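You operate a simulated robot arm through the tools that you are given. There is no shell and no other tool.

You run a simulated robot arm. Do the job below in one go: nothing can be reset, and whatever is moved stays where it is left.

Task
Set both valves back to 1 and lock them.
Fine: free each valve's knob, turn its dial to 1 and lock the knob after.

The check looks at the end state, three seconds after you hand in, the way a careful person would. Anything else that was tipped, shoved, dropped, spilled or broken makes it a failure.

Robot
A 6-joint arm with a two-finger parallel gripper, fixed in place. Base frame: the origin is at the foot of the arm, x ahead of it, y to its left, z up; the work surface is at about z = 90. Units: cm, degrees, N and s.
With the tool pointing down near the work surface it reaches from about 24 to 64 cm from the base axis. Its first joint turns from -66.0 to 66.0 degrees. Payload 2.7 kg.
Tool frame: the origin (TCP) lies between the finger pads and is the grasp point; the fingertips stand 2.3 cm ahead of it; z points along the fingers, y is the line along which they close. Largest opening 9.4 cm; finger width 3.8, thickness 1; the body of the gripper, 5.4 by 9.6 cm, starts 3.9 cm behind the TCP.
Orientation is that of the tool frame in the base frame, as a unit quaternion [x, y, z, w]. With the fingers straight down and closing along the base's y, the tool's x points along the base's -x, its y along +y and its z along -z.

Tools
- The arm moves only by the tool drive_tool. Its arguments are lists of equal length, an entry for each row: "rotation": the turn, a rotation vector about the tool's x, y, z in degrees, a list of three; "dp": the shift along the tool's x, y, z in cm, a list of three; "hand": the gripper command, from -1 (shut) to 1 (fully open), values between in proportion. In form: {"rotation": [[ax, ay, az], ...], "dp": [[x, y, z], ...], "hand": [hand, ...]}. A call has 1 to 20 rows; each row is the pose to reach, as a shift and turn from the pose commanded when the call began, along the tool's axes at that moment. A row lasts 0.2 s, in which the tool goes at most 5 cm and 8.6 degrees; a call with a longer step from one row to the next is refused whole, and so is a gripper value outside its range. A pose out of reach is approached as far as the arm can. The call stops where the force on the tool passes 40 N (or 10 N more than at its start, if that is more) or the arm is blocked; 0.2 s more then pass. Each finger travels about 4.5 cm/s and halts on what it meets, pressing with about 30 N; the grip force reading is that of the motor and also rises with nothing between the fingers. The clock runs only during rows and for 0.2 s after the last one: add rows that repeat a pose to give the fingers time. It gives the time, the measured TCP pose, the force on the tool (base axes), the opening and the grip force at its end, in the units of the frame above (readings bear some noise), with the torque about the TCP (base axes, N m) and any sound that the robot's microphone picked up.
- Cameras (640 x 400 px; columns grow to the right, rows downward): "scene" is fixed at [7.9, -42.96, 141.73]; the picture's right is [0.77, -0.63, 0.00], its down [-0.28, -0.34, -0.90] and it looks along [0.57, 0.69, -0.44] (base axes); focal length 355 px, centre (320, 200). "wrist" rides on the gripper at [8.7, 1.6, -7.4] in the tool frame; the picture's right is [-0.18, 0.98, 0.00], its down [-0.58, -0.11, -0.81] and it looks along [-0.79, -0.15, 0.59] (tool axes); focal length 243 px, centre (320, 200). There is no depth. A picture from a camera that has moved, and an enlarged one, comes with that camera's place and axes in the base frame and with its lens.
- camera(camera): a new picture of that camera. No time passes.
- close_up(camera, box): a new picture of the part [left, top, right, bottom] of that camera's present view, enlarged. No time passes.
- hand_in(): hands the job in; it is judged then, once.

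Nothing tells you positions but the pictures and the camera data. Unless the task says otherwise, let go and move clear before handing in.

The tools are called after ">>>" as name(argument=value, ...) on one line, values as JSON. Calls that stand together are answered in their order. drive_tool: Moves the arm, as the interface text tells. Its arguments: {"type":"object","properties":{"rotation":{"type":"array","items":{"type":"array","items":{"type":"number"}}},"dp":{"type":"array","items":{"type":"array","items":{"type":"number"}}},"hand":{"type":"array","items":{"type":"number"}}},"required":["rotation","dp","hand"]} The other tools are called the same way: camera (camera) takes a picture; close_up (camera, box) takes an enlarged picture of a part of a camera's view; hand_in () hands the job in.

At the start:

```text
clock: 0.0
position: [42.3, -1.66, 124.57]
tcp_rot: [0.0, 1.0, 0.0, 0.001]
wrist_force: [0.5, 0.1, 0.2]
moment: [0.01, -0.01, 0.02]
opening: 9.41
grasp_force: 0.1
```

scene: 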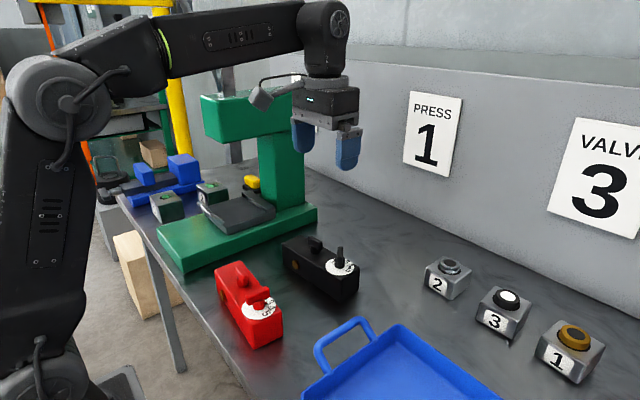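
wrist: 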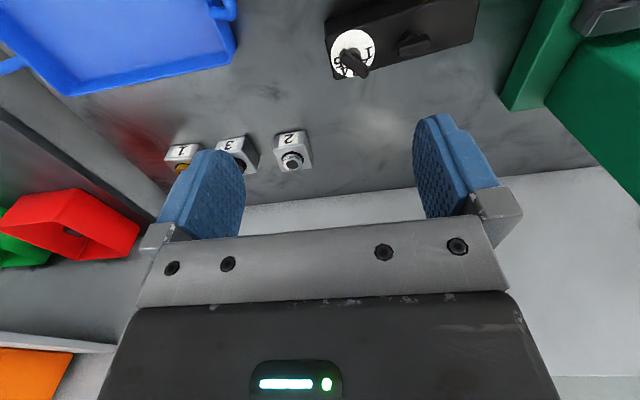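

I see a red and a black valve block with dials, a press, a tray and three numbered buttons. I'll enlarge the views of the two valves before doing anything.

>>> close_up(camera="scene", box=[200, 220, 380, 360])

>>> close_up(camera="wrist", box=[310, 0, 490, 100])

>>> close_up(camera="scene", box=[400, 230, 640, 400])

>>> close_up(camera="scene", box=[270, 225, 370, 310])

>>> close_up(camera="scene", box=[200, 255, 300, 350])

```text
2.86 times, centred on (290, 290) of scene
camera zoom: at [7.9, -42.96, 141.73], right [0.77, -0.63, 0.0], down [-0.28, -0.34, -0.9], along [0.57, 0.69, -0.44], focal length 1013 px, centre (406, -57)
```

zoom: 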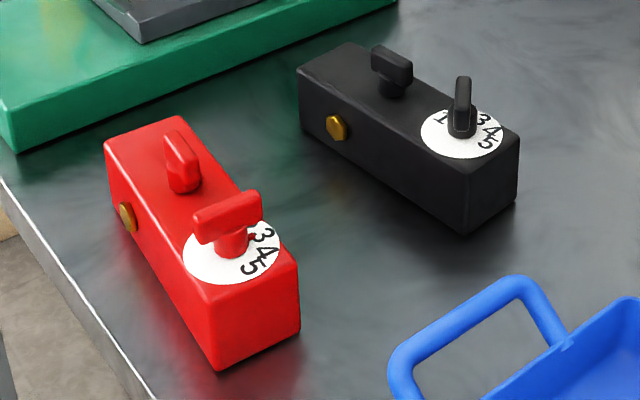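

```text
3.56 times, centred on (400, 50) of wrist
camera zoom: at [33.6, -0.06, 132.11], right [0.18, 0.98, 0.0], down [0.58, -0.11, 0.81], along [0.79, -0.15, -0.59], focal length 863 px, centre (36, 733)
```

zoom: 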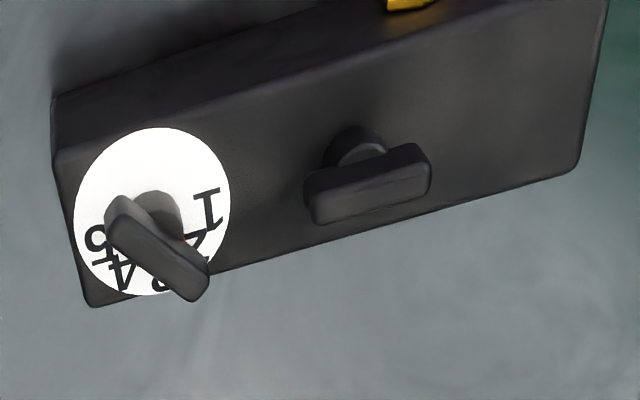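

```text
2.35 times, centred on (520, 315) of scene
camera zoom: at [7.9, -42.96, 141.73], right [0.77, -0.63, 0.0], down [-0.28, -0.34, -0.9], along [0.57, 0.69, -0.44], focal length 834 px, centre (-151, -71)
```

zoom: 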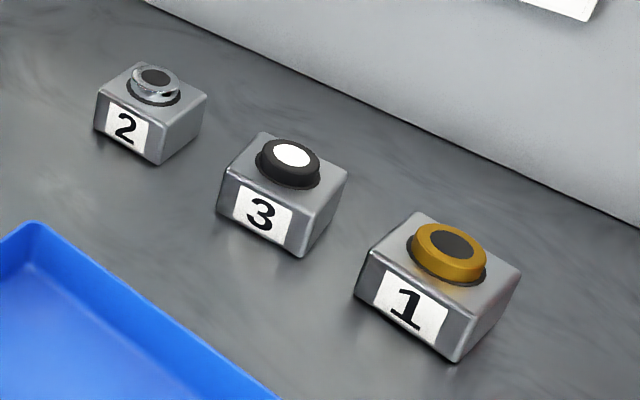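

```text
4.71 times, centred on (320, 268) of scene
camera zoom: at [7.9, -42.96, 141.73], right [0.77, -0.63, 0.0], down [-0.28, -0.34, -0.9], along [0.57, 0.69, -0.44], focal length 1669 px, centre (320, -118)
```

zoom: 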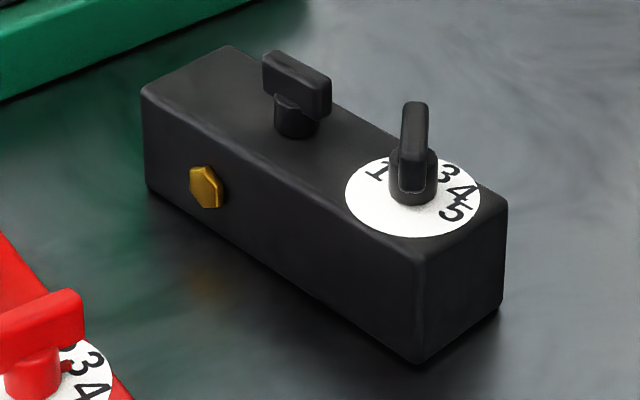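

```text
4.21 times, centred on (250, 302) of scene
camera zoom: at [7.9, -42.96, 141.73], right [0.77, -0.63, 0.0], down [-0.28, -0.34, -0.9], along [0.57, 0.69, -0.44], focal length 1493 px, centre (615, -232)
```

zoom: 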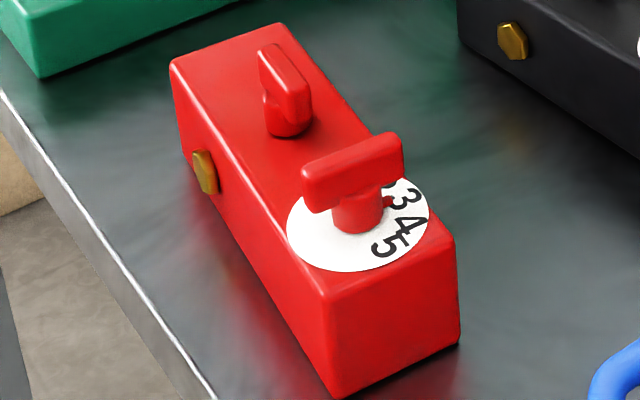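

The two blocks appear to lie along y. Red is near x≈30 and black near x≈49, each with a dial knob near y≈0 and a smaller T-lever near y≈9. I'll move the wrist camera up and back with a tilt to get a good look from above.

>>> drive_tool(rotation=[[0, 6, 0], [0, 12, 0], [0, 18, 0], [0, 24, 0], [0, 24, 0]], dp=[[3.5, 1.5, 0], [7, 3, 0], [10.5, 4.5, 0], [14, 6, 0], [14, 6, 0]], hand=[1, 1, 1, 1, 1])

>>> camera(camera="wrist")

>>> camera(camera="scene")

```text
clock: 1.2
position: [28.34, 4.39, 124.59]
tcp_rot: [0.0, 0.978, 0.001, -0.207]
wrist_force: [0.5, -0.7, 0.0]
moment: [0.0, -0.02, -0.02]
opening: 9.38
grasp_force: 0.1
```

```text
taken
camera wrist: at [23.33, 5.96, 134.94], right [0.17, 0.98, -0.07], down [0.86, -0.11, 0.5], along [0.48, -0.15, -0.86], focal length 243 px, centre (320, 200)
```

wrist: 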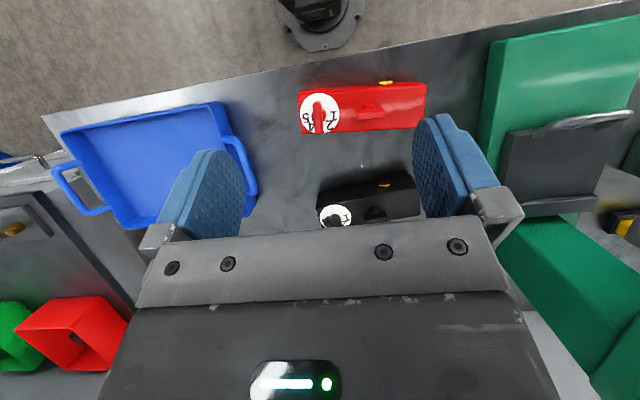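

```text
taken
```

scene: 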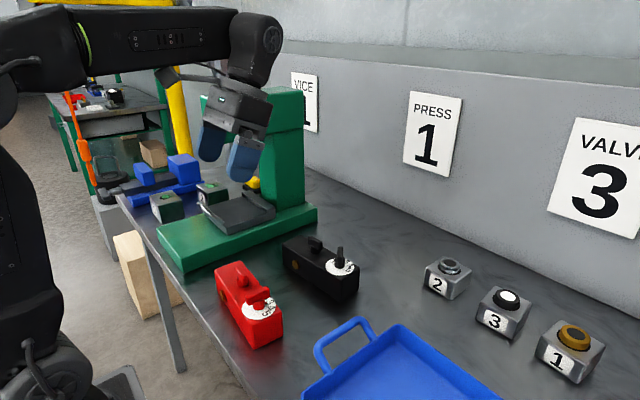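

>>> close_up(camera="wrist", box=[285, 65, 445, 155])

>>> close_up(camera="wrist", box=[305, 160, 435, 240])

>>> close_up(camera="scene", box=[270, 60, 640, 240])

```text
4.00 times, centred on (365, 110) of wrist
camera zoom: at [23.33, 5.96, 134.94], right [0.17, 0.98, -0.07], down [0.86, -0.11, 0.5], along [0.48, -0.15, -0.86], focal length 970 px, centre (140, 560)
```

zoom: 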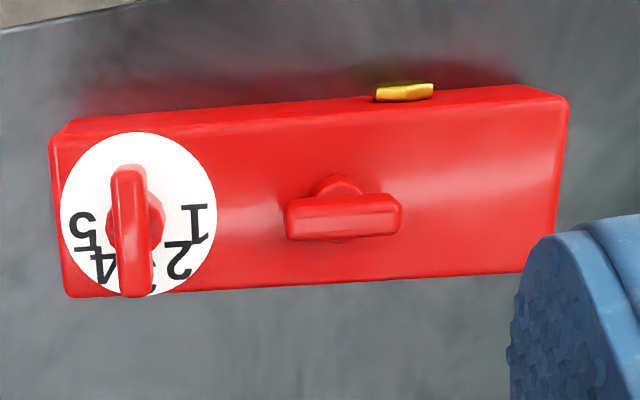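

```text
4.92 times, centred on (370, 200) of wrist
camera zoom: at [23.33, 5.96, 134.94], right [0.17, 0.98, -0.07], down [0.86, -0.11, 0.5], along [0.48, -0.15, -0.86], focal length 1194 px, centre (74, 200)
```

zoom: 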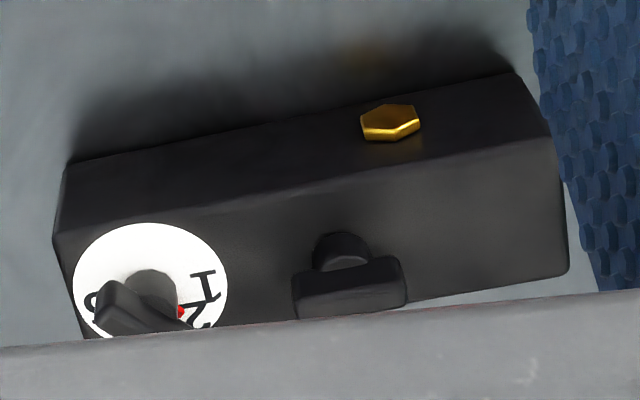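

```text
1.73 times, centred on (455, 150) of scene
camera zoom: at [7.9, -42.96, 141.73], right [0.77, -0.63, 0.0], down [-0.28, -0.34, -0.9], along [0.57, 0.69, -0.44], focal length 613 px, centre (86, 286)
```

zoom: 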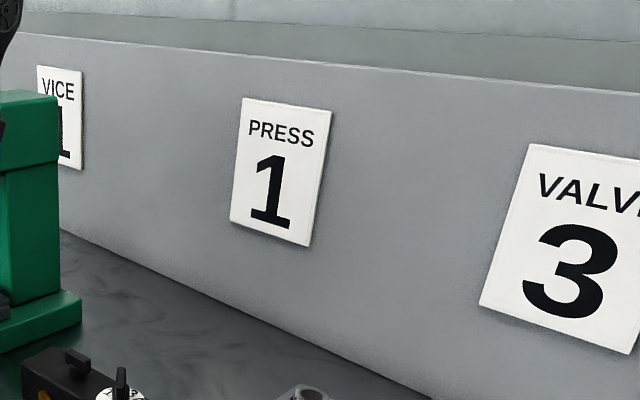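

The red knob points to about 3 and the black one to about 2. Each block also has a smaller T-handle beside the dial, which is probably the lock. I'll lower the tilted camera for a closer look at the red valve.

>>> drive_tool(rotation=[[0, 0, 0], [0, 0, 0], [0, 0, 0], [0, 0, 0], [0, 0, 0]], dp=[[-1.9, 0.15, 3.2], [-3.8, 0.3, 6.4], [-5.7, 0.45, 9.5], [-7.5, 0.6, 12.65], [-7.5, 0.6, 12.65]], hand=[1, 1, 1, 1, 1])

>>> camera(camera="wrist")

>>> close_up(camera="wrist", box=[230, 60, 430, 185])

```text
clock: 2.4
position: [30.08, 4.93, 109.91]
tcp_rot: [0.0, 0.979, 0.001, -0.206]
wrist_force: [0.6, 0.1, -0.4]
moment: [-0.01, -0.02, 0.01]
opening: 9.38
grasp_force: 0.1
```

```text
taken
camera wrist: at [25.14, 6.56, 120.33], right [0.17, 0.98, -0.07], down [0.86, -0.11, 0.5], along [0.49, -0.15, -0.86], focal length 243 px, centre (320, 200)
```

wrist: 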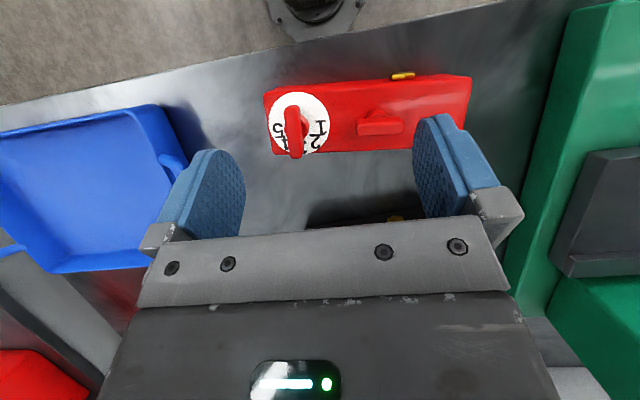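

```text
3.20 times, centred on (330, 122) of wrist
camera zoom: at [25.14, 6.56, 120.33], right [0.17, 0.98, -0.07], down [0.86, -0.11, 0.5], along [0.49, -0.15, -0.86], focal length 776 px, centre (288, 448)
```

zoom: 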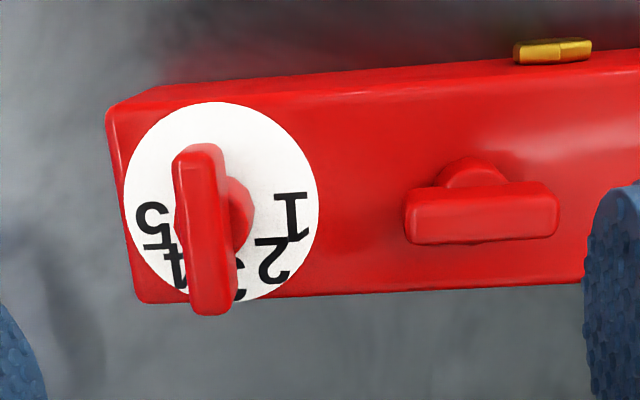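

The dial numbers sit about 40° apart, with 1 toward +y. Red dial is near (30.0, 1.75) and its lock T near (30.8, 9.2), with the block yawed about -6°. I'll straighten the tool above the red lock T, yaw it to match the T, and look again.

>>> drive_tool(rotation=[[0, -8, 0], [0, -16, 0], [0, -24, 0], [0, -24, 0]], dp=[[-0.2, 1.4, -0.1], [-0.4, 2.8, -0.2], [-0.64, 4.3, -0.28], [-0.64, 4.3, -0.28]], hand=[1, 1, 1, 1])

>>> drive_tool(rotation=[[0, 0, 8], [0, 0, 16], [0, 0, 24], [0, 0, 32], [0, 0, 40], [0, 0, 48], [0, 0, 56], [0, 0, 64], [0, 0, 72], [0, 0, 80], [0, 0, 88], [0, 0, 96.3], [0, 0, 96.3]], dp=[[0, 0, 0], [0, 0, 0], [0, 0, 0], [0, 0, 0], [0, 0, 0], [0, 0, 0], [0, 0, 0], [0, 0, 0], [0, 0, 0], [0, 0, 0], [0, 0, 0], [0, 0, 0], [0, 0, 0]], hand=[1, 1, 1, 1, 1, 1, 1, 1, 1, 1, 1, 1, 1])

>>> camera(camera="wrist")

>>> camera(camera="scene")

```text
clock: 3.4
position: [30.69, 9.24, 110.01]
tcp_rot: [0.0, 1.0, 0.0, 0.002]
wrist_force: [-0.2, -0.5, -0.2]
moment: [-0.01, -0.01, 0.02]
opening: 9.41
grasp_force: 0.0
```

```text
clock: 6.2
position: [30.82, 9.13, 109.92]
tcp_rot: [0.746, 0.666, 0.002, 0.001]
wrist_force: [0.8, -0.6, -0.6]
moment: [-0.02, -0.02, -0.05]
opening: 9.4
grasp_force: 0.1
```

```text
taken
camera wrist: at [33.26, 17.63, 117.5], right [0.96, -0.29, 0.0], down [-0.18, -0.57, 0.81], along [-0.23, -0.77, -0.59], focal length 243 px, centre (320, 200)
```

wrist: 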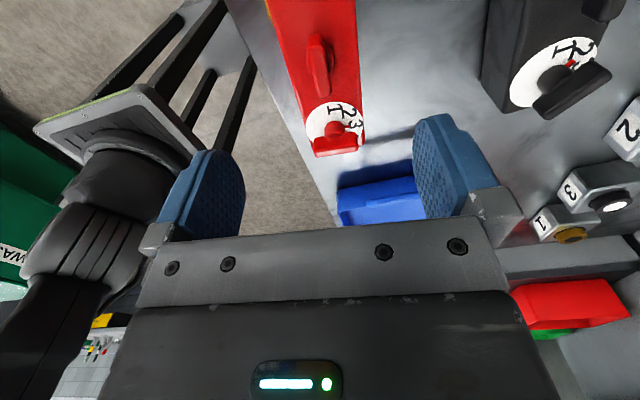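

```text
taken
```

scene: 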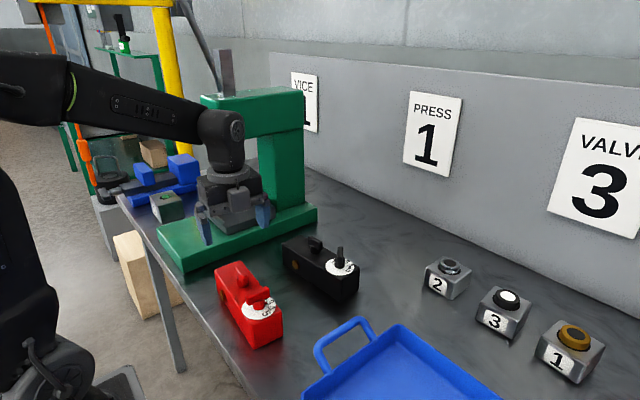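

>>> close_up(camera="wrist", box=[250, 0, 410, 100])

>>> close_up(camera="wrist", box=[280, 80, 400, 170])

>>> close_up(camera="wrist", box=[470, 0, 640, 120])

>>> close_up(camera="scene", box=[205, 255, 295, 315])

```text
4.00 times, centred on (330, 50) of wrist
camera zoom: at [33.26, 17.63, 117.5], right [0.96, -0.29, 0.0], down [-0.18, -0.57, 0.81], along [-0.23, -0.77, -0.59], focal length 970 px, centre (280, 800)
```

zoom: 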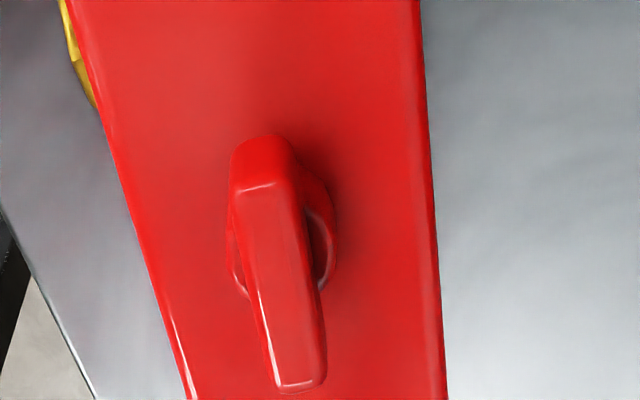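

```text
4.44 times, centred on (340, 125) of wrist
camera zoom: at [33.26, 17.63, 117.5], right [0.96, -0.29, 0.0], down [-0.18, -0.57, 0.81], along [-0.23, -0.77, -0.59], focal length 1078 px, centre (231, 533)
```

zoom: 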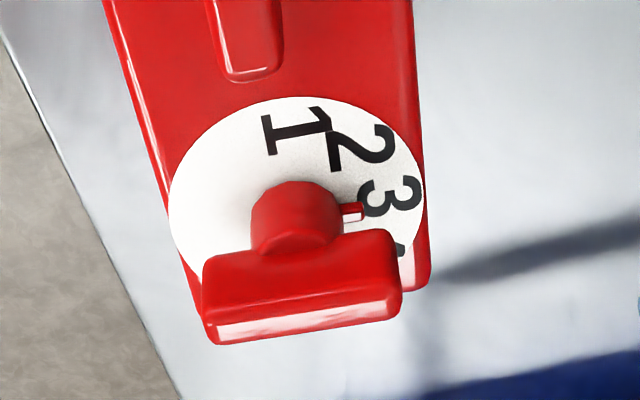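

```text
3.33 times, centred on (555, 60) of wrist
camera zoom: at [33.26, 17.63, 117.5], right [0.96, -0.29, 0.0], down [-0.18, -0.57, 0.81], along [-0.23, -0.77, -0.59], focal length 809 px, centre (-463, 667)
```

zoom: 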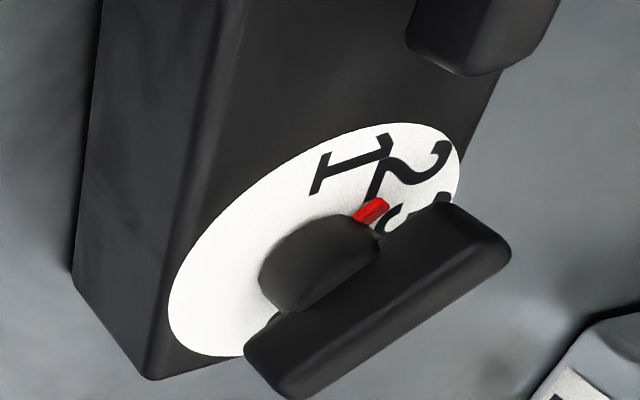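

```text
6.67 times, centred on (250, 285) of scene
camera zoom: at [7.9, -42.96, 141.73], right [0.77, -0.63, 0.0], down [-0.28, -0.34, -0.9], along [0.57, 0.69, -0.44], focal length 2364 px, centre (787, -367)
```

zoom: 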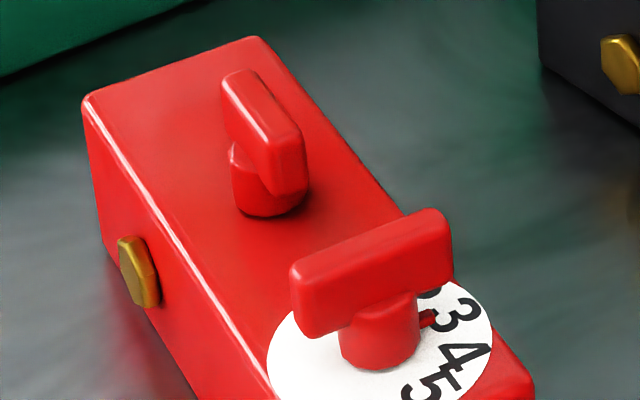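

The pointer tab on each knob's stem shows 3 on red and 2 on black. The lock T bars are thin plates on short round stems, with tops near z≈99.5. I'll descend over the red lock T so the fingertips stay above its stem.

>>> drive_tool(rotation=[[0, 0, 0], [0, 0, 0], [0, 0, 0], [0, 0, 0]], dp=[[0, 0, 3.5], [0, 0, 7], [0, 0, 9.6], [0, 0, 9.6]], hand=[0.5, 0, -0.2, -0.3])

>>> camera(camera="wrist")

>>> close_up(camera="scene", box=[180, 200, 320, 320])

```text
clock: 7.2
position: [30.8, 9.1, 100.34]
tcp_rot: [0.745, 0.667, 0.002, 0.0]
wrist_force: [0.3, 0.2, 1.0]
moment: [-0.03, 0.0, 0.01]
opening: 3.31
grasp_force: 0.0
```

```text
taken
camera wrist: at [33.22, 17.54, 107.94], right [0.96, -0.29, 0.0], down [-0.17, -0.57, 0.81], along [-0.23, -0.77, -0.59], focal length 243 px, centre (320, 200)
```

wrist: 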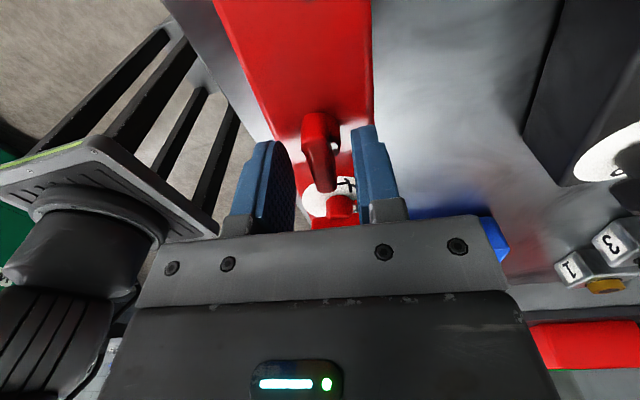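

```text
3.33 times, centred on (250, 260) of scene
camera zoom: at [7.9, -42.96, 141.73], right [0.77, -0.63, 0.0], down [-0.28, -0.34, -0.9], along [0.57, 0.69, -0.44], focal length 1182 px, centre (553, 0)
```

zoom: 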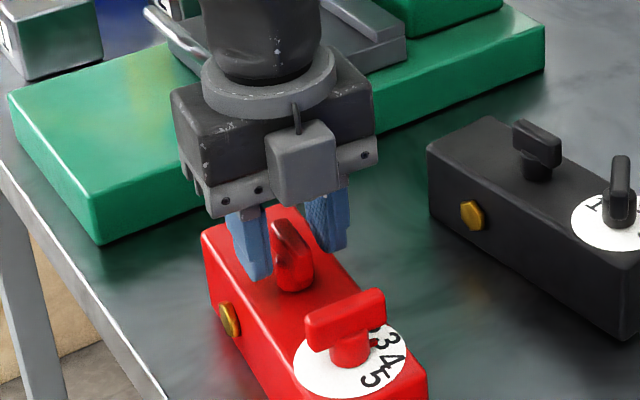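

>>> drive_tool(rotation=[[0, 0, 0], [0, 0, 0], [0, 0, 0], [0, 0, 0]], dp=[[0, 0, 0], [0, 0, 0], [0, 0, 0], [0, 0, 0]], hand=[-0.6, -1, -1, -1])

>>> camera(camera="wrist")

>>> close_up(camera="scene", box=[205, 240, 295, 315])

```text
clock: 8.2
position: [30.7, 9.12, 100.38]
tcp_rot: [0.745, 0.667, 0.0, 0.001]
wrist_force: [1.4, -1.5, -0.5]
moment: [-0.2, 0.05, 0.26]
opening: 1.16
grasp_force: 30.1
```

```text
taken
camera wrist: at [33.22, 17.54, 107.96], right [0.96, -0.29, 0.0], down [-0.17, -0.57, 0.81], along [-0.23, -0.77, -0.59], focal length 243 px, centre (320, 200)
```

wrist: 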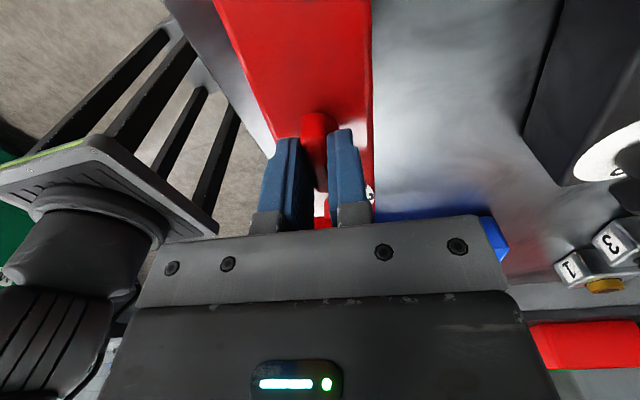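

```text
5.33 times, centred on (250, 278) of scene
camera zoom: at [7.91, -42.96, 141.73], right [0.77, -0.63, 0.0], down [-0.28, -0.34, -0.9], along [0.57, 0.69, -0.44], focal length 1891 px, centre (693, -213)
```

zoom: 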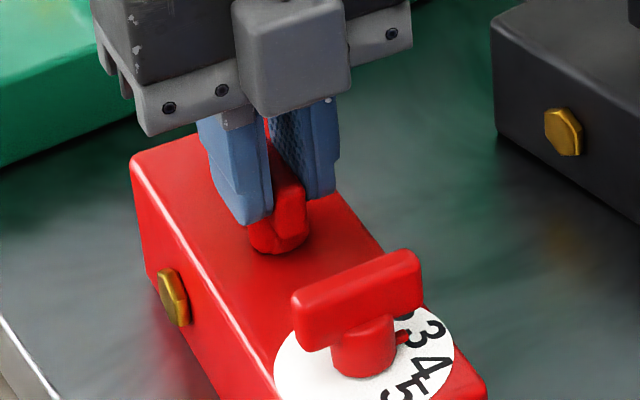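

Bar gripped, opening 1.16. I'll try a small counterclockwise turn (seen from above) and read the torque.

>>> drive_tool(rotation=[[0, 0, -3], [0, 0, -6], [0, 0, -6]], dp=[[0, 0, 0], [0, 0, 0], [0, 0, 0]], hand=[-1, -1, -1])

>>> close_up(camera="scene", box=[205, 240, 295, 315])

```text
clock: 9.0
position: [30.78, 9.13, 100.35]
tcp_rot: [0.709, 0.705, 0.0, 0.001]
wrist_force: [-1.4, -7.8, 4.8]
moment: [0.05, 0.08, 0.01]
opening: 1.16
grasp_force: 29.5
```

```text
5.33 times, centred on (250, 278) of scene
camera zoom: at [7.89, -42.98, 141.72], right [0.77, -0.63, 0.0], down [-0.28, -0.34, -0.9], along [0.57, 0.69, -0.44], focal length 1891 px, centre (693, -213)
```

zoom: 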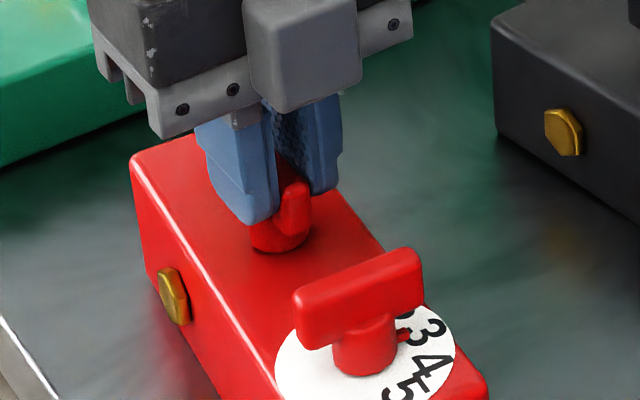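

>>> drive_tool(rotation=[[0, 0, -4], [0, 0, -8], [0, 0, -12], [0, 0, -12]], dp=[[0, 0, 0], [0, 0, 0], [0, 0, 0], [0, 0, 0]], hand=[-1, -1, -1, -1])

>>> close_up(camera="scene", box=[205, 240, 295, 315])

```text
clock: 10.0
position: [30.78, 9.11, 100.44]
tcp_rot: [0.631, 0.776, 0.001, 0.001]
wrist_force: [-2.3, -9.5, 13.7]
moment: [-0.03, 0.15, -0.01]
opening: 1.17
grasp_force: 29.8
```

```text
5.33 times, centred on (250, 278) of scene
camera zoom: at [7.88, -42.99, 141.72], right [0.77, -0.63, 0.0], down [-0.28, -0.34, -0.9], along [0.57, 0.69, -0.44], focal length 1891 px, centre (693, -213)
```

zoom: 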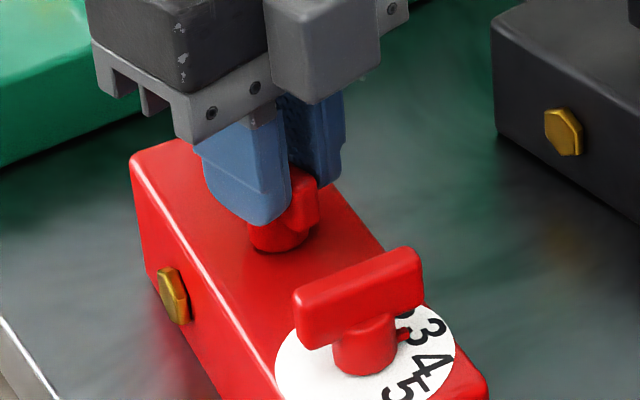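

The T turns easily, but upward force is building, so it may be rising like a screw. I'll ease the tool up slightly and check the force.

>>> drive_tool(rotation=[[0, 0, 0], [0, 0, 0]], dp=[[0, 0, -0.1], [0, 0, -0.1]], hand=[-1, -1])

```text
clock: 10.6
position: [30.82, 9.29, 100.41]
tcp_rot: [0.632, 0.775, 0.001, 0.001]
wrist_force: [2.5, -1.5, 0.0]
moment: [-0.76, -0.17, 0.04]
opening: 1.19
grasp_force: 29.7
```

>>> drive_tool(rotation=[[0, 0, -4], [0, 0, -8], [0, 0, -12], [0, 0, -12]], dp=[[0, 0, -0.02], [0, 0, -0.04], [0, 0, -0.07], [0, 0, -0.07]], hand=[-1, -1, -1, -1])

>>> close_up(camera="scene", box=[205, 240, 295, 315])

>>> camera(camera="wrist")

```text
clock: 11.6
position: [30.81, 9.2, 100.53]
tcp_rot: [0.547, 0.837, 0.001, 0.0]
wrist_force: [0.2, -0.3, 0.2]
moment: [0.11, 0.01, -0.02]
opening: 1.19
grasp_force: 29.7
```

```text
5.33 times, centred on (250, 278) of scene
camera zoom: at [7.91, -42.96, 141.73], right [0.77, -0.63, 0.0], down [-0.28, -0.34, -0.9], along [0.57, 0.69, -0.44], focal length 1891 px, centre (693, -213)
```

zoom: 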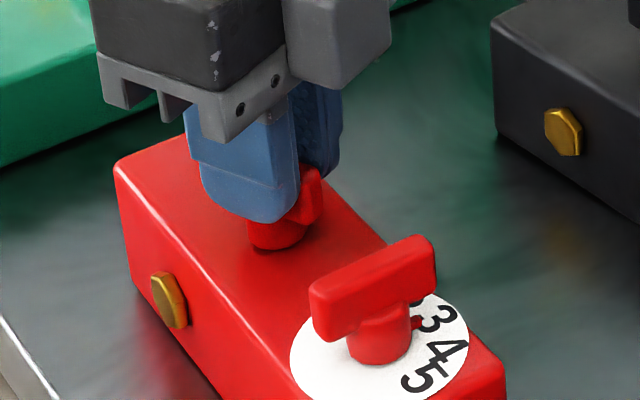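

```text
taken
camera wrist: at [28.7, 17.82, 108.05], right [0.97, 0.23, 0.0], down [0.13, -0.58, 0.81], along [0.18, -0.78, -0.59], focal length 243 px, centre (320, 200)
```

wrist: 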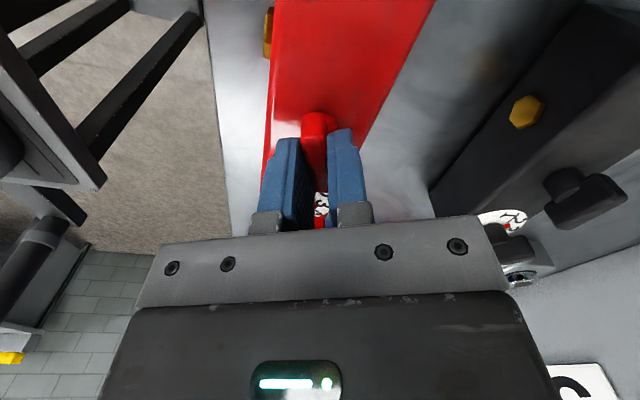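

The block itself turned a few degrees during that last step, because easing up took the load off it. I'll press down lightly for table friction and turn in small steps, watching whether T or block moves.

>>> drive_tool(rotation=[[0, 0, 0], [0, 0, 0]], dp=[[0, 0, 0.08], [0, 0, 0.08]], hand=[-1, -1])

>>> drive_tool(rotation=[[0, 0, -2], [0, 0, -4], [0, 0, -6], [0, 0, -8], [0, 0, -8]], dp=[[0, 0, 0], [0, 0, 0], [0, 0, 0], [0, 0, 0], [0, 0, 0]], hand=[-1, -1, -1, -1, -1])

>>> close_up(camera="scene", box=[205, 240, 295, 315])

```text
clock: 12.2
position: [31.01, 9.19, 100.39]
tcp_rot: [0.547, 0.837, 0.001, 0.001]
wrist_force: [-0.3, -0.4, 0.4]
moment: [0.07, 0.01, 0.01]
opening: 1.15
grasp_force: 30.3
```

```text
clock: 13.4
position: [30.79, 9.14, 100.38]
tcp_rot: [0.487, 0.873, 0.001, 0.0]
wrist_force: [0.0, 0.8, 0.2]
moment: [0.12, 0.05, 0.0]
opening: 1.17
grasp_force: 30.0
```

```text
5.33 times, centred on (250, 278) of scene
camera zoom: at [7.91, -42.96, 141.73], right [0.77, -0.63, 0.0], down [-0.28, -0.34, -0.9], along [0.57, 0.69, -0.44], focal length 1891 px, centre (693, -213)
```

zoom: 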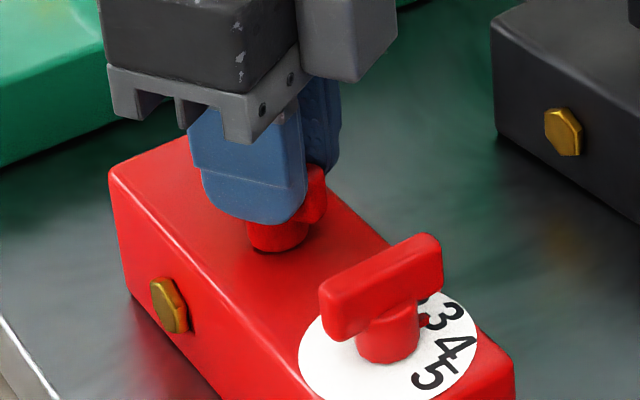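

>>> drive_tool(rotation=[[0, 0, 0], [0, 0, 0], [0, 0, 0]], dp=[[0, 0, 0.05], [0, 0, 0.1], [0, 0, 0.1]], hand=[-1, -1, -1])

>>> close_up(camera="wrist", box=[220, 0, 420, 240])

```text
clock: 14.2
position: [30.84, 9.2, 100.42]
tcp_rot: [0.487, 0.873, 0.002, 0.001]
wrist_force: [-2.7, -0.1, 5.1]
moment: [0.74, 0.68, 0.02]
opening: 1.19
grasp_force: 30.0
```

```text
1.67 times, centred on (320, 120) of wrist
camera zoom: at [27.58, 17.43, 107.96], right [0.93, 0.36, 0.0], down [0.21, -0.55, 0.81], along [0.29, -0.75, -0.59], focal length 404 px, centre (320, 333)
```

zoom: 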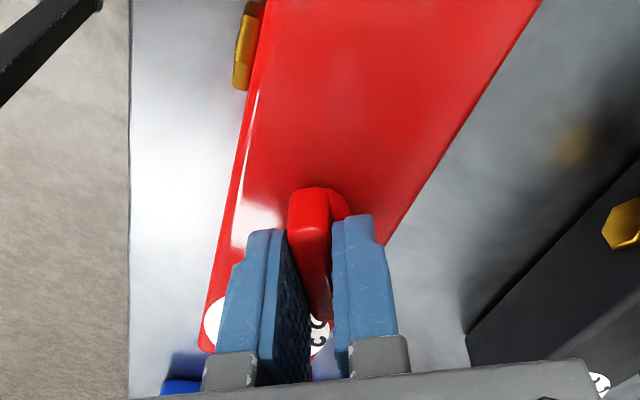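

>>> drive_tool(rotation=[[0, 0, 0], [0, 0, 0], [0, 0, -2], [0, 0, -4], [0, 0, -6], [0, 0, -8], [0, 0, -8]], dp=[[0, 0, 0.04], [0, 0, 0.08], [0, 0, 0.08], [0, 0, 0.08], [0, 0, 0.08], [0, 0, 0.08], [0, 0, 0.08]], hand=[-1, -1, -1, -1, -1, -1, -1])

>>> close_up(camera="scene", box=[205, 240, 295, 315])

```text
clock: 15.8
position: [30.86, 9.22, 100.35]
tcp_rot: [0.426, 0.905, 0.001, 0.001]
wrist_force: [0.5, -2.3, 23.0]
moment: [-0.18, 0.0, -0.01]
opening: 1.16
grasp_force: 29.6
```

```text
5.33 times, centred on (250, 278) of scene
camera zoom: at [7.88, -42.97, 141.73], right [0.77, -0.63, 0.0], down [-0.28, -0.34, -0.9], along [0.57, 0.69, -0.44], focal length 1891 px, centre (693, -213)
```

zoom: 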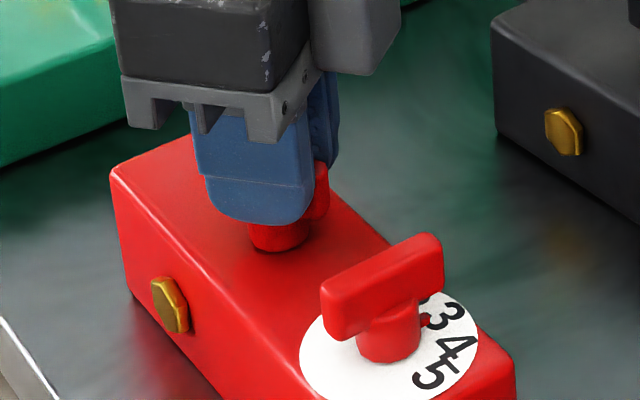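

With downward pressure the block stays put and only the T turns. I'll keep going.

>>> drive_tool(rotation=[[0, 0, -4], [0, 0, -8], [0, 0, -12], [0, 0, -16], [0, 0, -16]], dp=[[0, 0, 0], [0, 0, 0], [0, 0, 0], [0, 0, 0], [0, 0, 0]], hand=[-1, -1, -1, -1, -1])

>>> close_up(camera="scene", box=[205, 240, 295, 315])

```text
clock: 17.0
position: [30.8, 9.31, 100.3]
tcp_rot: [0.295, 0.956, 0.001, 0.002]
wrist_force: [5.3, 1.8, 20.5]
moment: [0.06, 0.21, -0.02]
opening: 1.18
grasp_force: 30.3
```

```text
5.33 times, centred on (250, 278) of scene
camera zoom: at [7.9, -42.96, 141.73], right [0.77, -0.63, 0.0], down [-0.28, -0.34, -0.9], along [0.57, 0.69, -0.44], focal length 1891 px, centre (693, -213)
```

zoom: 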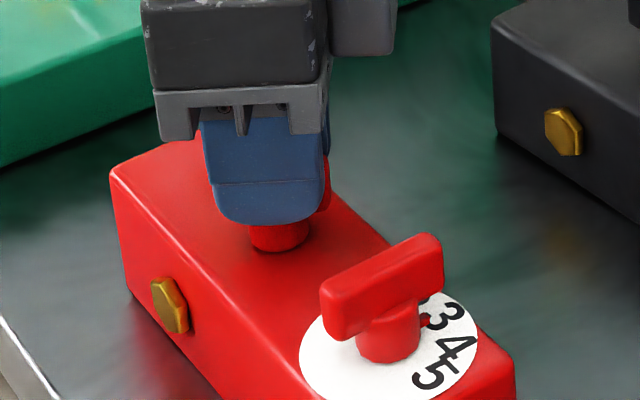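

>>> drive_tool(rotation=[[0, 0, -4], [0, 0, -8], [0, 0, -12], [0, 0, -16], [0, 0, -20], [0, 0, -24], [0, 0, -24]], dp=[[0, 0, 0], [0, 0, 0], [0, 0, 0], [0, 0, 0], [0, 0, 0], [0, 0, 0], [0, 0, 0]], hand=[-1, -1, -1, -1, -1, -1, -1])

>>> close_up(camera="scene", box=[205, 240, 295, 315])

```text
clock: 18.6
position: [30.85, 9.24, 100.39]
tcp_rot: [0.088, 0.996, 0.001, 0.002]
wrist_force: [6.6, 2.8, 17.7]
moment: [-0.01, -0.09, 0.02]
opening: 1.16
grasp_force: 29.8
```

```text
5.33 times, centred on (250, 278) of scene
camera zoom: at [7.9, -42.96, 141.73], right [0.77, -0.63, 0.0], down [-0.28, -0.34, -0.9], along [0.57, 0.69, -0.44], focal length 1891 px, centre (693, -213)
```

zoom: 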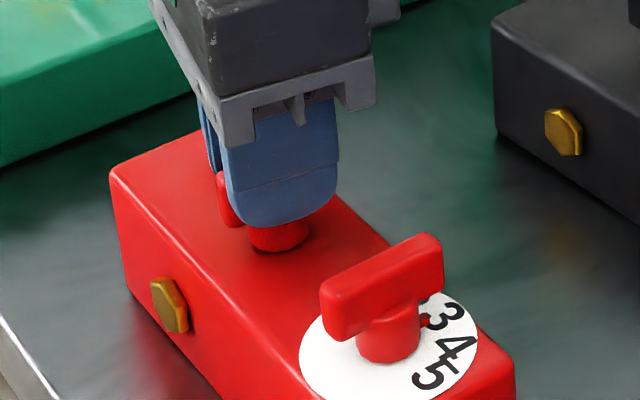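

>>> drive_tool(rotation=[[0, 0, -4], [0, 0, -8], [0, 0, -11], [0, 0, -11]], dp=[[0, 0, 0], [0, 0, 0], [0, 0, 0], [0, 0, 0]], hand=[-1, -1, -1, -1])

>>> close_up(camera="scene", box=[205, 240, 295, 315])

>>> camera(camera="wrist")

```text
clock: 19.6
position: [30.92, 9.2, 100.25]
tcp_rot: [-0.008, 1.0, 0.0, 0.002]
wrist_force: [7.2, 6.0, 13.4]
moment: [0.1, -0.12, -0.02]
opening: 1.18
grasp_force: 30.5
```

```text
5.33 times, centred on (250, 278) of scene
camera zoom: at [7.91, -42.95, 141.74], right [0.77, -0.63, 0.0], down [-0.28, -0.34, -0.9], along [0.57, 0.69, -0.44], focal length 1891 px, centre (693, -213)
```

zoom: 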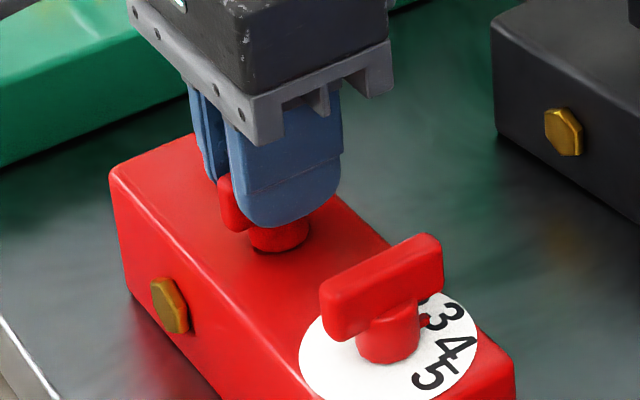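

```text
taken
camera wrist: at [22.08, 10.76, 107.79], right [0.17, 0.99, 0.0], down [0.58, -0.1, 0.81], along [0.8, -0.14, -0.59], focal length 243 px, centre (320, 200)
```

wrist: 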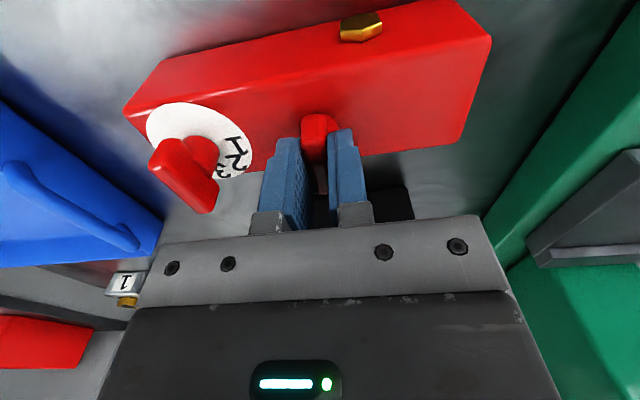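

>>> drive_tool(rotation=[[0, 0, -3], [0, 0, -6], [0, 0, -9], [0, 0, -9]], dp=[[0, 0, 0.03], [0, 0, 0.05], [0, 0, 0.05], [0, 0, 0.05]], hand=[-1, -1, -1, -1])

>>> close_up(camera="scene", box=[205, 240, 295, 315])

>>> camera(camera="wrist")

```text
clock: 20.6
position: [30.69, 9.21, 100.34]
tcp_rot: [-0.085, 0.996, 0.0, 0.002]
wrist_force: [-1.7, 5.3, 27.5]
moment: [0.07, 0.7, -1.37]
opening: 1.57
grasp_force: 30.2
```

```text
5.33 times, centred on (250, 278) of scene
camera zoom: at [7.87, -42.95, 141.74], right [0.77, -0.63, 0.0], down [-0.28, -0.34, -0.9], along [0.57, 0.69, -0.44], focal length 1891 px, centre (693, -213)
```

zoom: 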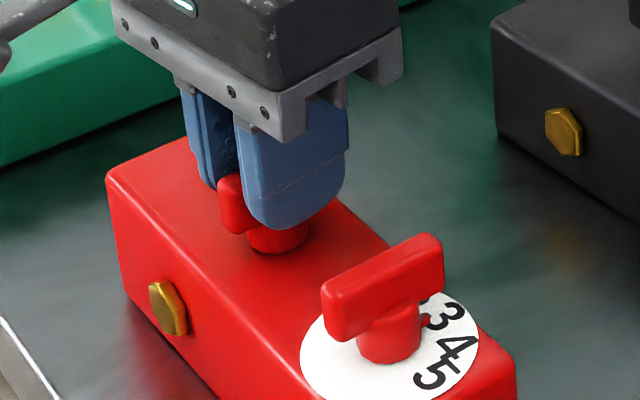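

```text
taken
camera wrist: at [21.91, 9.39, 107.79], right [0.02, 1.0, 0.0], down [0.59, -0.01, 0.81], along [0.81, -0.01, -0.59], focal length 243 px, centre (320, 200)
```

wrist: 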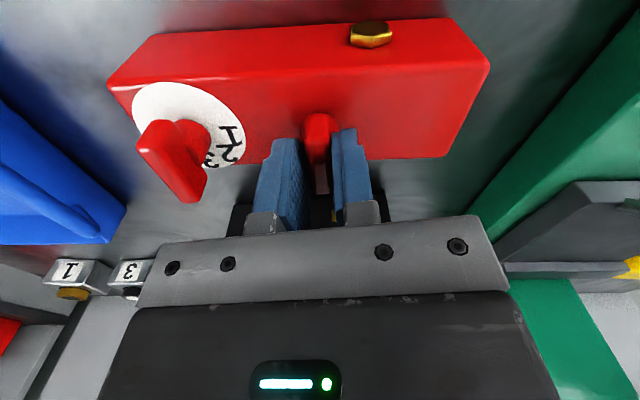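

There's a hard stop at about 90° (torque 1.4 N·m), so the red lock is now fully turned. I'll relax the twist, open and lift off.

>>> drive_tool(rotation=[[0, 0, 4], [0, 0, 8], [0, 0, 8], [0, 0, 8], [0, 0, 8], [0, 0, 8], [0, 0, 8], [0, 0, 8], [0, 0, 8]], dp=[[0, 0, -0.05], [0, 0, -0.1], [0, 0, -0.1], [0, 0, -0.1], [0, 0, -0.1], [0, 0, -2], [0, 0, -5], [0, 0, -9], [0, 0, -9]], hand=[-1, -1, -0.3, -0.1, -0.1, -0.1, -0.1, -0.1, -0.1])

>>> camera(camera="wrist")

>>> close_up(camera="scene", box=[205, 240, 295, 315])

```text
clock: 22.6
position: [30.98, 9.12, 109.47]
tcp_rot: [-0.015, 1.0, 0.0, 0.001]
wrist_force: [-0.6, -0.1, -0.7]
moment: [0.01, 0.0, -0.02]
opening: 4.24
grasp_force: 0.1
```

```text
taken
camera wrist: at [22.06, 10.62, 116.84], right [0.16, 0.99, 0.0], down [0.58, -0.09, 0.81], along [0.8, -0.12, -0.59], focal length 243 px, centre (320, 200)
```

wrist: 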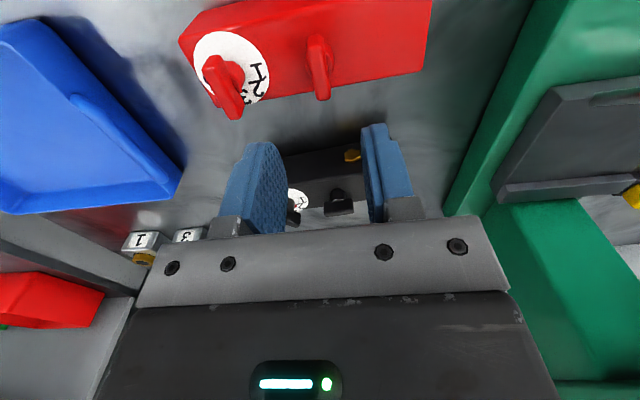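

```text
5.33 times, centred on (250, 278) of scene
camera zoom: at [7.9, -42.96, 141.73], right [0.77, -0.63, 0.0], down [-0.28, -0.34, -0.9], along [0.57, 0.69, -0.44], focal length 1891 px, centre (693, -213)
```

zoom: 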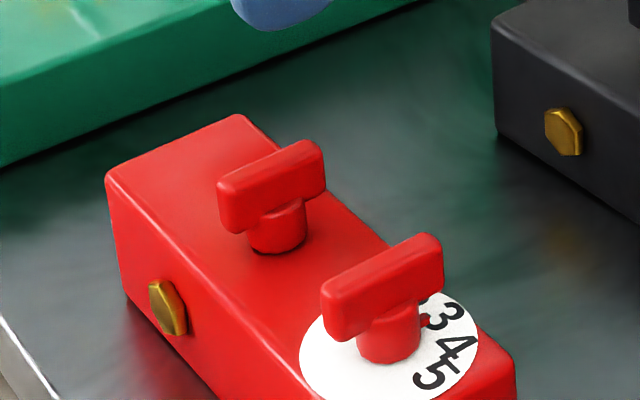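

The red lock T is now crosswise. I'll measure the dial and knob precisely from here.

>>> close_up(camera="wrist", box=[170, 0, 360, 130])

>>> close_up(camera="scene", box=[230, 265, 300, 315])

```text
3.08 times, centred on (265, 65) of wrist
camera zoom: at [22.06, 10.62, 116.84], right [0.16, 0.99, 0.0], down [0.58, -0.09, 0.81], along [0.8, -0.12, -0.59], focal length 746 px, centre (489, 615)
```

zoom: 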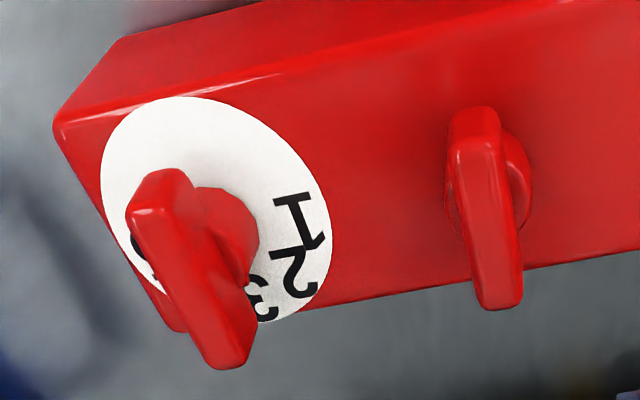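

```text
8.00 times, centred on (265, 290) of scene
camera zoom: at [7.9, -42.96, 141.73], right [0.77, -0.63, 0.0], down [-0.28, -0.34, -0.9], along [0.57, 0.69, -0.44], focal length 2837 px, centre (760, -520)
```

zoom: 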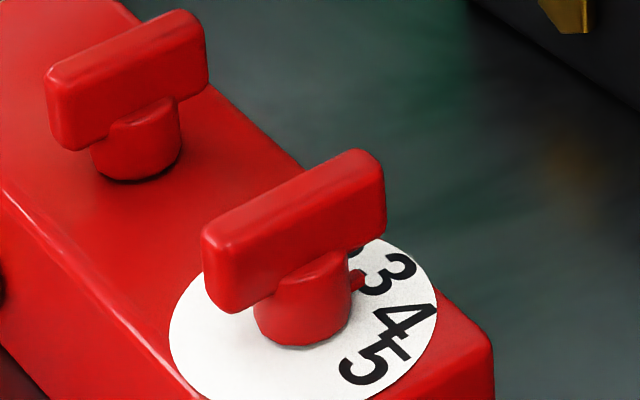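

Dial centre is about (30.8, 1.85) with the knob bar along x, and the block is now nearly square to the axes. I'll move over the dial knob and descend.

>>> drive_tool(rotation=[[0, 0, 1.2], [0, 0, 1.2], [0, 0, 1.2], [0, 0, 1.2]], dp=[[0.1, -3.6, 0], [0.2, -7.35, 0], [0.2, -7.35, 4], [0.2, -7.35, 4]], hand=[-0.1, -0.1, -0.1, -0.1])

>>> camera(camera="wrist")

>>> close_up(camera="scene", box=[205, 220, 315, 320])

```text
clock: 23.6
position: [30.87, 1.76, 105.28]
tcp_rot: [-0.005, 1.0, 0.0, 0.0]
wrist_force: [0.5, -0.3, -0.2]
moment: [0.0, 0.0, 0.0]
opening: 4.23
grasp_force: 0.1
```

```text
taken
camera wrist: at [22.13, 3.37, 112.77], right [0.18, 0.98, 0.0], down [0.58, -0.1, 0.81], along [0.8, -0.14, -0.59], focal length 243 px, centre (320, 200)
```

wrist: 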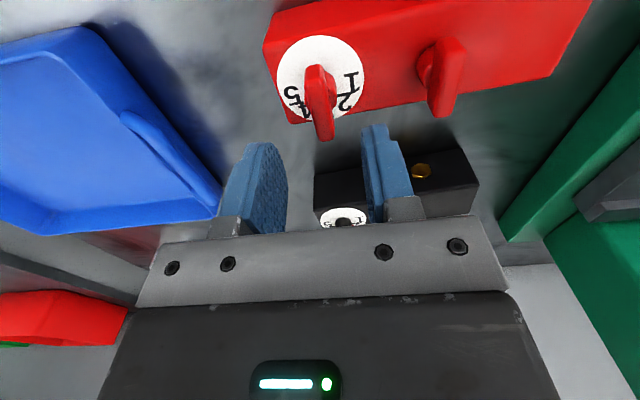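

```text
4.00 times, centred on (260, 270) of scene
camera zoom: at [7.9, -42.96, 141.73], right [0.77, -0.63, 0.0], down [-0.28, -0.34, -0.9], along [0.57, 0.69, -0.44], focal length 1418 px, centre (560, -80)
```

zoom: 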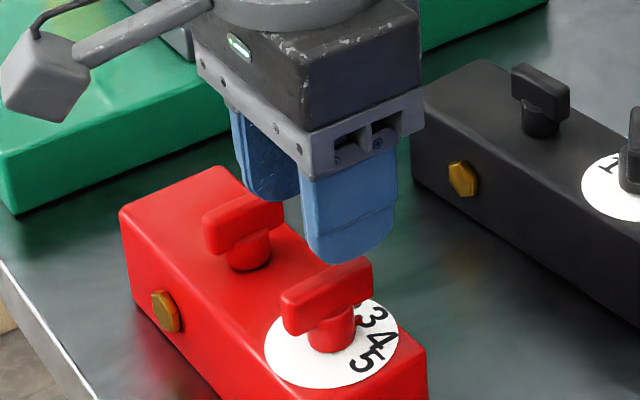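

>>> drive_tool(rotation=[[0, 0, 0], [0, 0, 0], [0, 0, 0], [0, 0, 0], [0, 0, 0], [0, 0, 0]], dp=[[0, 0.05, 2.5], [0, 0.05, 4.9], [0, 0.05, 4.9], [0, 0.05, 4.9], [0, 0.05, 4.9], [0, 0.05, 4.9]], hand=[-0.1, -0.1, -0.4, -0.7, -1, -1])

>>> close_up(camera="scene", box=[205, 240, 305, 330])

>>> camera(camera="wrist")

```text
clock: 25.0
position: [30.81, 1.82, 100.41]
tcp_rot: [-0.005, 1.0, 0.0, 0.001]
wrist_force: [1.0, -0.7, -0.5]
moment: [-0.04, -0.21, 0.0]
opening: 1.2
grasp_force: 29.6
```

```text
4.44 times, centred on (255, 285) of scene
camera zoom: at [7.91, -42.96, 141.73], right [0.77, -0.63, 0.0], down [-0.28, -0.34, -0.9], along [0.57, 0.69, -0.44], focal length 1576 px, centre (609, -178)
```

zoom: 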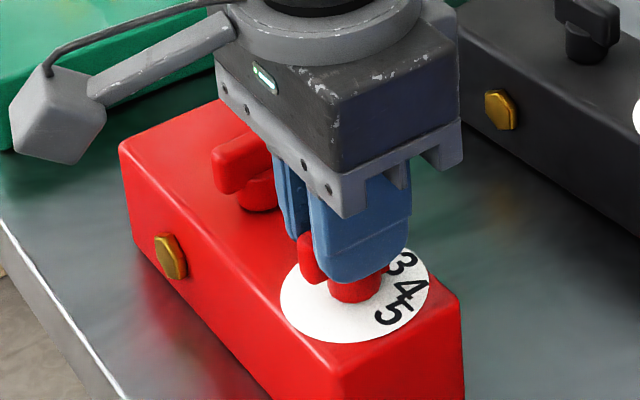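

```text
taken
camera wrist: at [22.1, 3.4, 107.91], right [0.18, 0.98, 0.0], down [0.58, -0.1, 0.81], along [0.79, -0.14, -0.59], focal length 243 px, centre (320, 200)
```

wrist: 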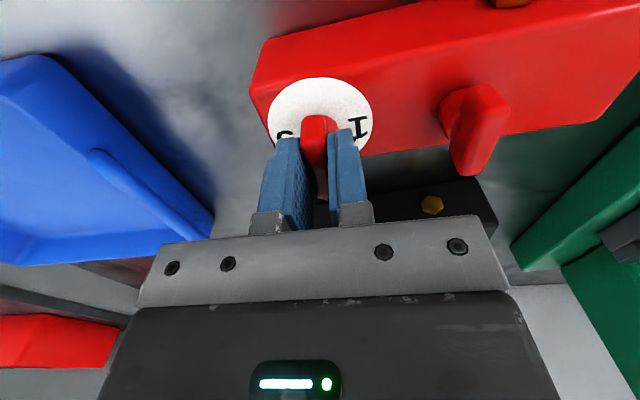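

Dial knob gripped. I'll press down lightly to hold the block and try a small counterclockwise turn toward 1.

>>> drive_tool(rotation=[[0, 0, 0], [0, 0, 0], [0, 0, 0], [0, 0, -3], [0, 0, -6], [0, 0, -6]], dp=[[0, 0, 0.05], [0, 0, 0.1], [0, 0, 0.15], [0, 0, 0.15], [0, 0, 0.15], [0, 0, 0.15]], hand=[-1, -1, -1, -1, -1, -1])

>>> close_up(camera="scene", box=[205, 240, 305, 330])

```text
clock: 26.4
position: [30.85, 1.78, 100.27]
tcp_rot: [-0.057, 0.998, 0.0, 0.002]
wrist_force: [2.5, -13.2, 23.2]
moment: [-0.15, -0.13, -0.01]
opening: 1.18
grasp_force: 30.8
```

```text
4.44 times, centred on (255, 285) of scene
camera zoom: at [7.89, -43.0, 141.72], right [0.77, -0.63, 0.0], down [-0.28, -0.34, -0.9], along [0.57, 0.69, -0.44], focal length 1576 px, centre (609, -178)
```

zoom: 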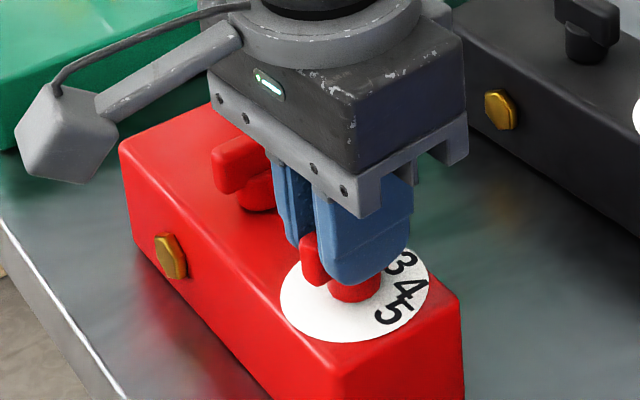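

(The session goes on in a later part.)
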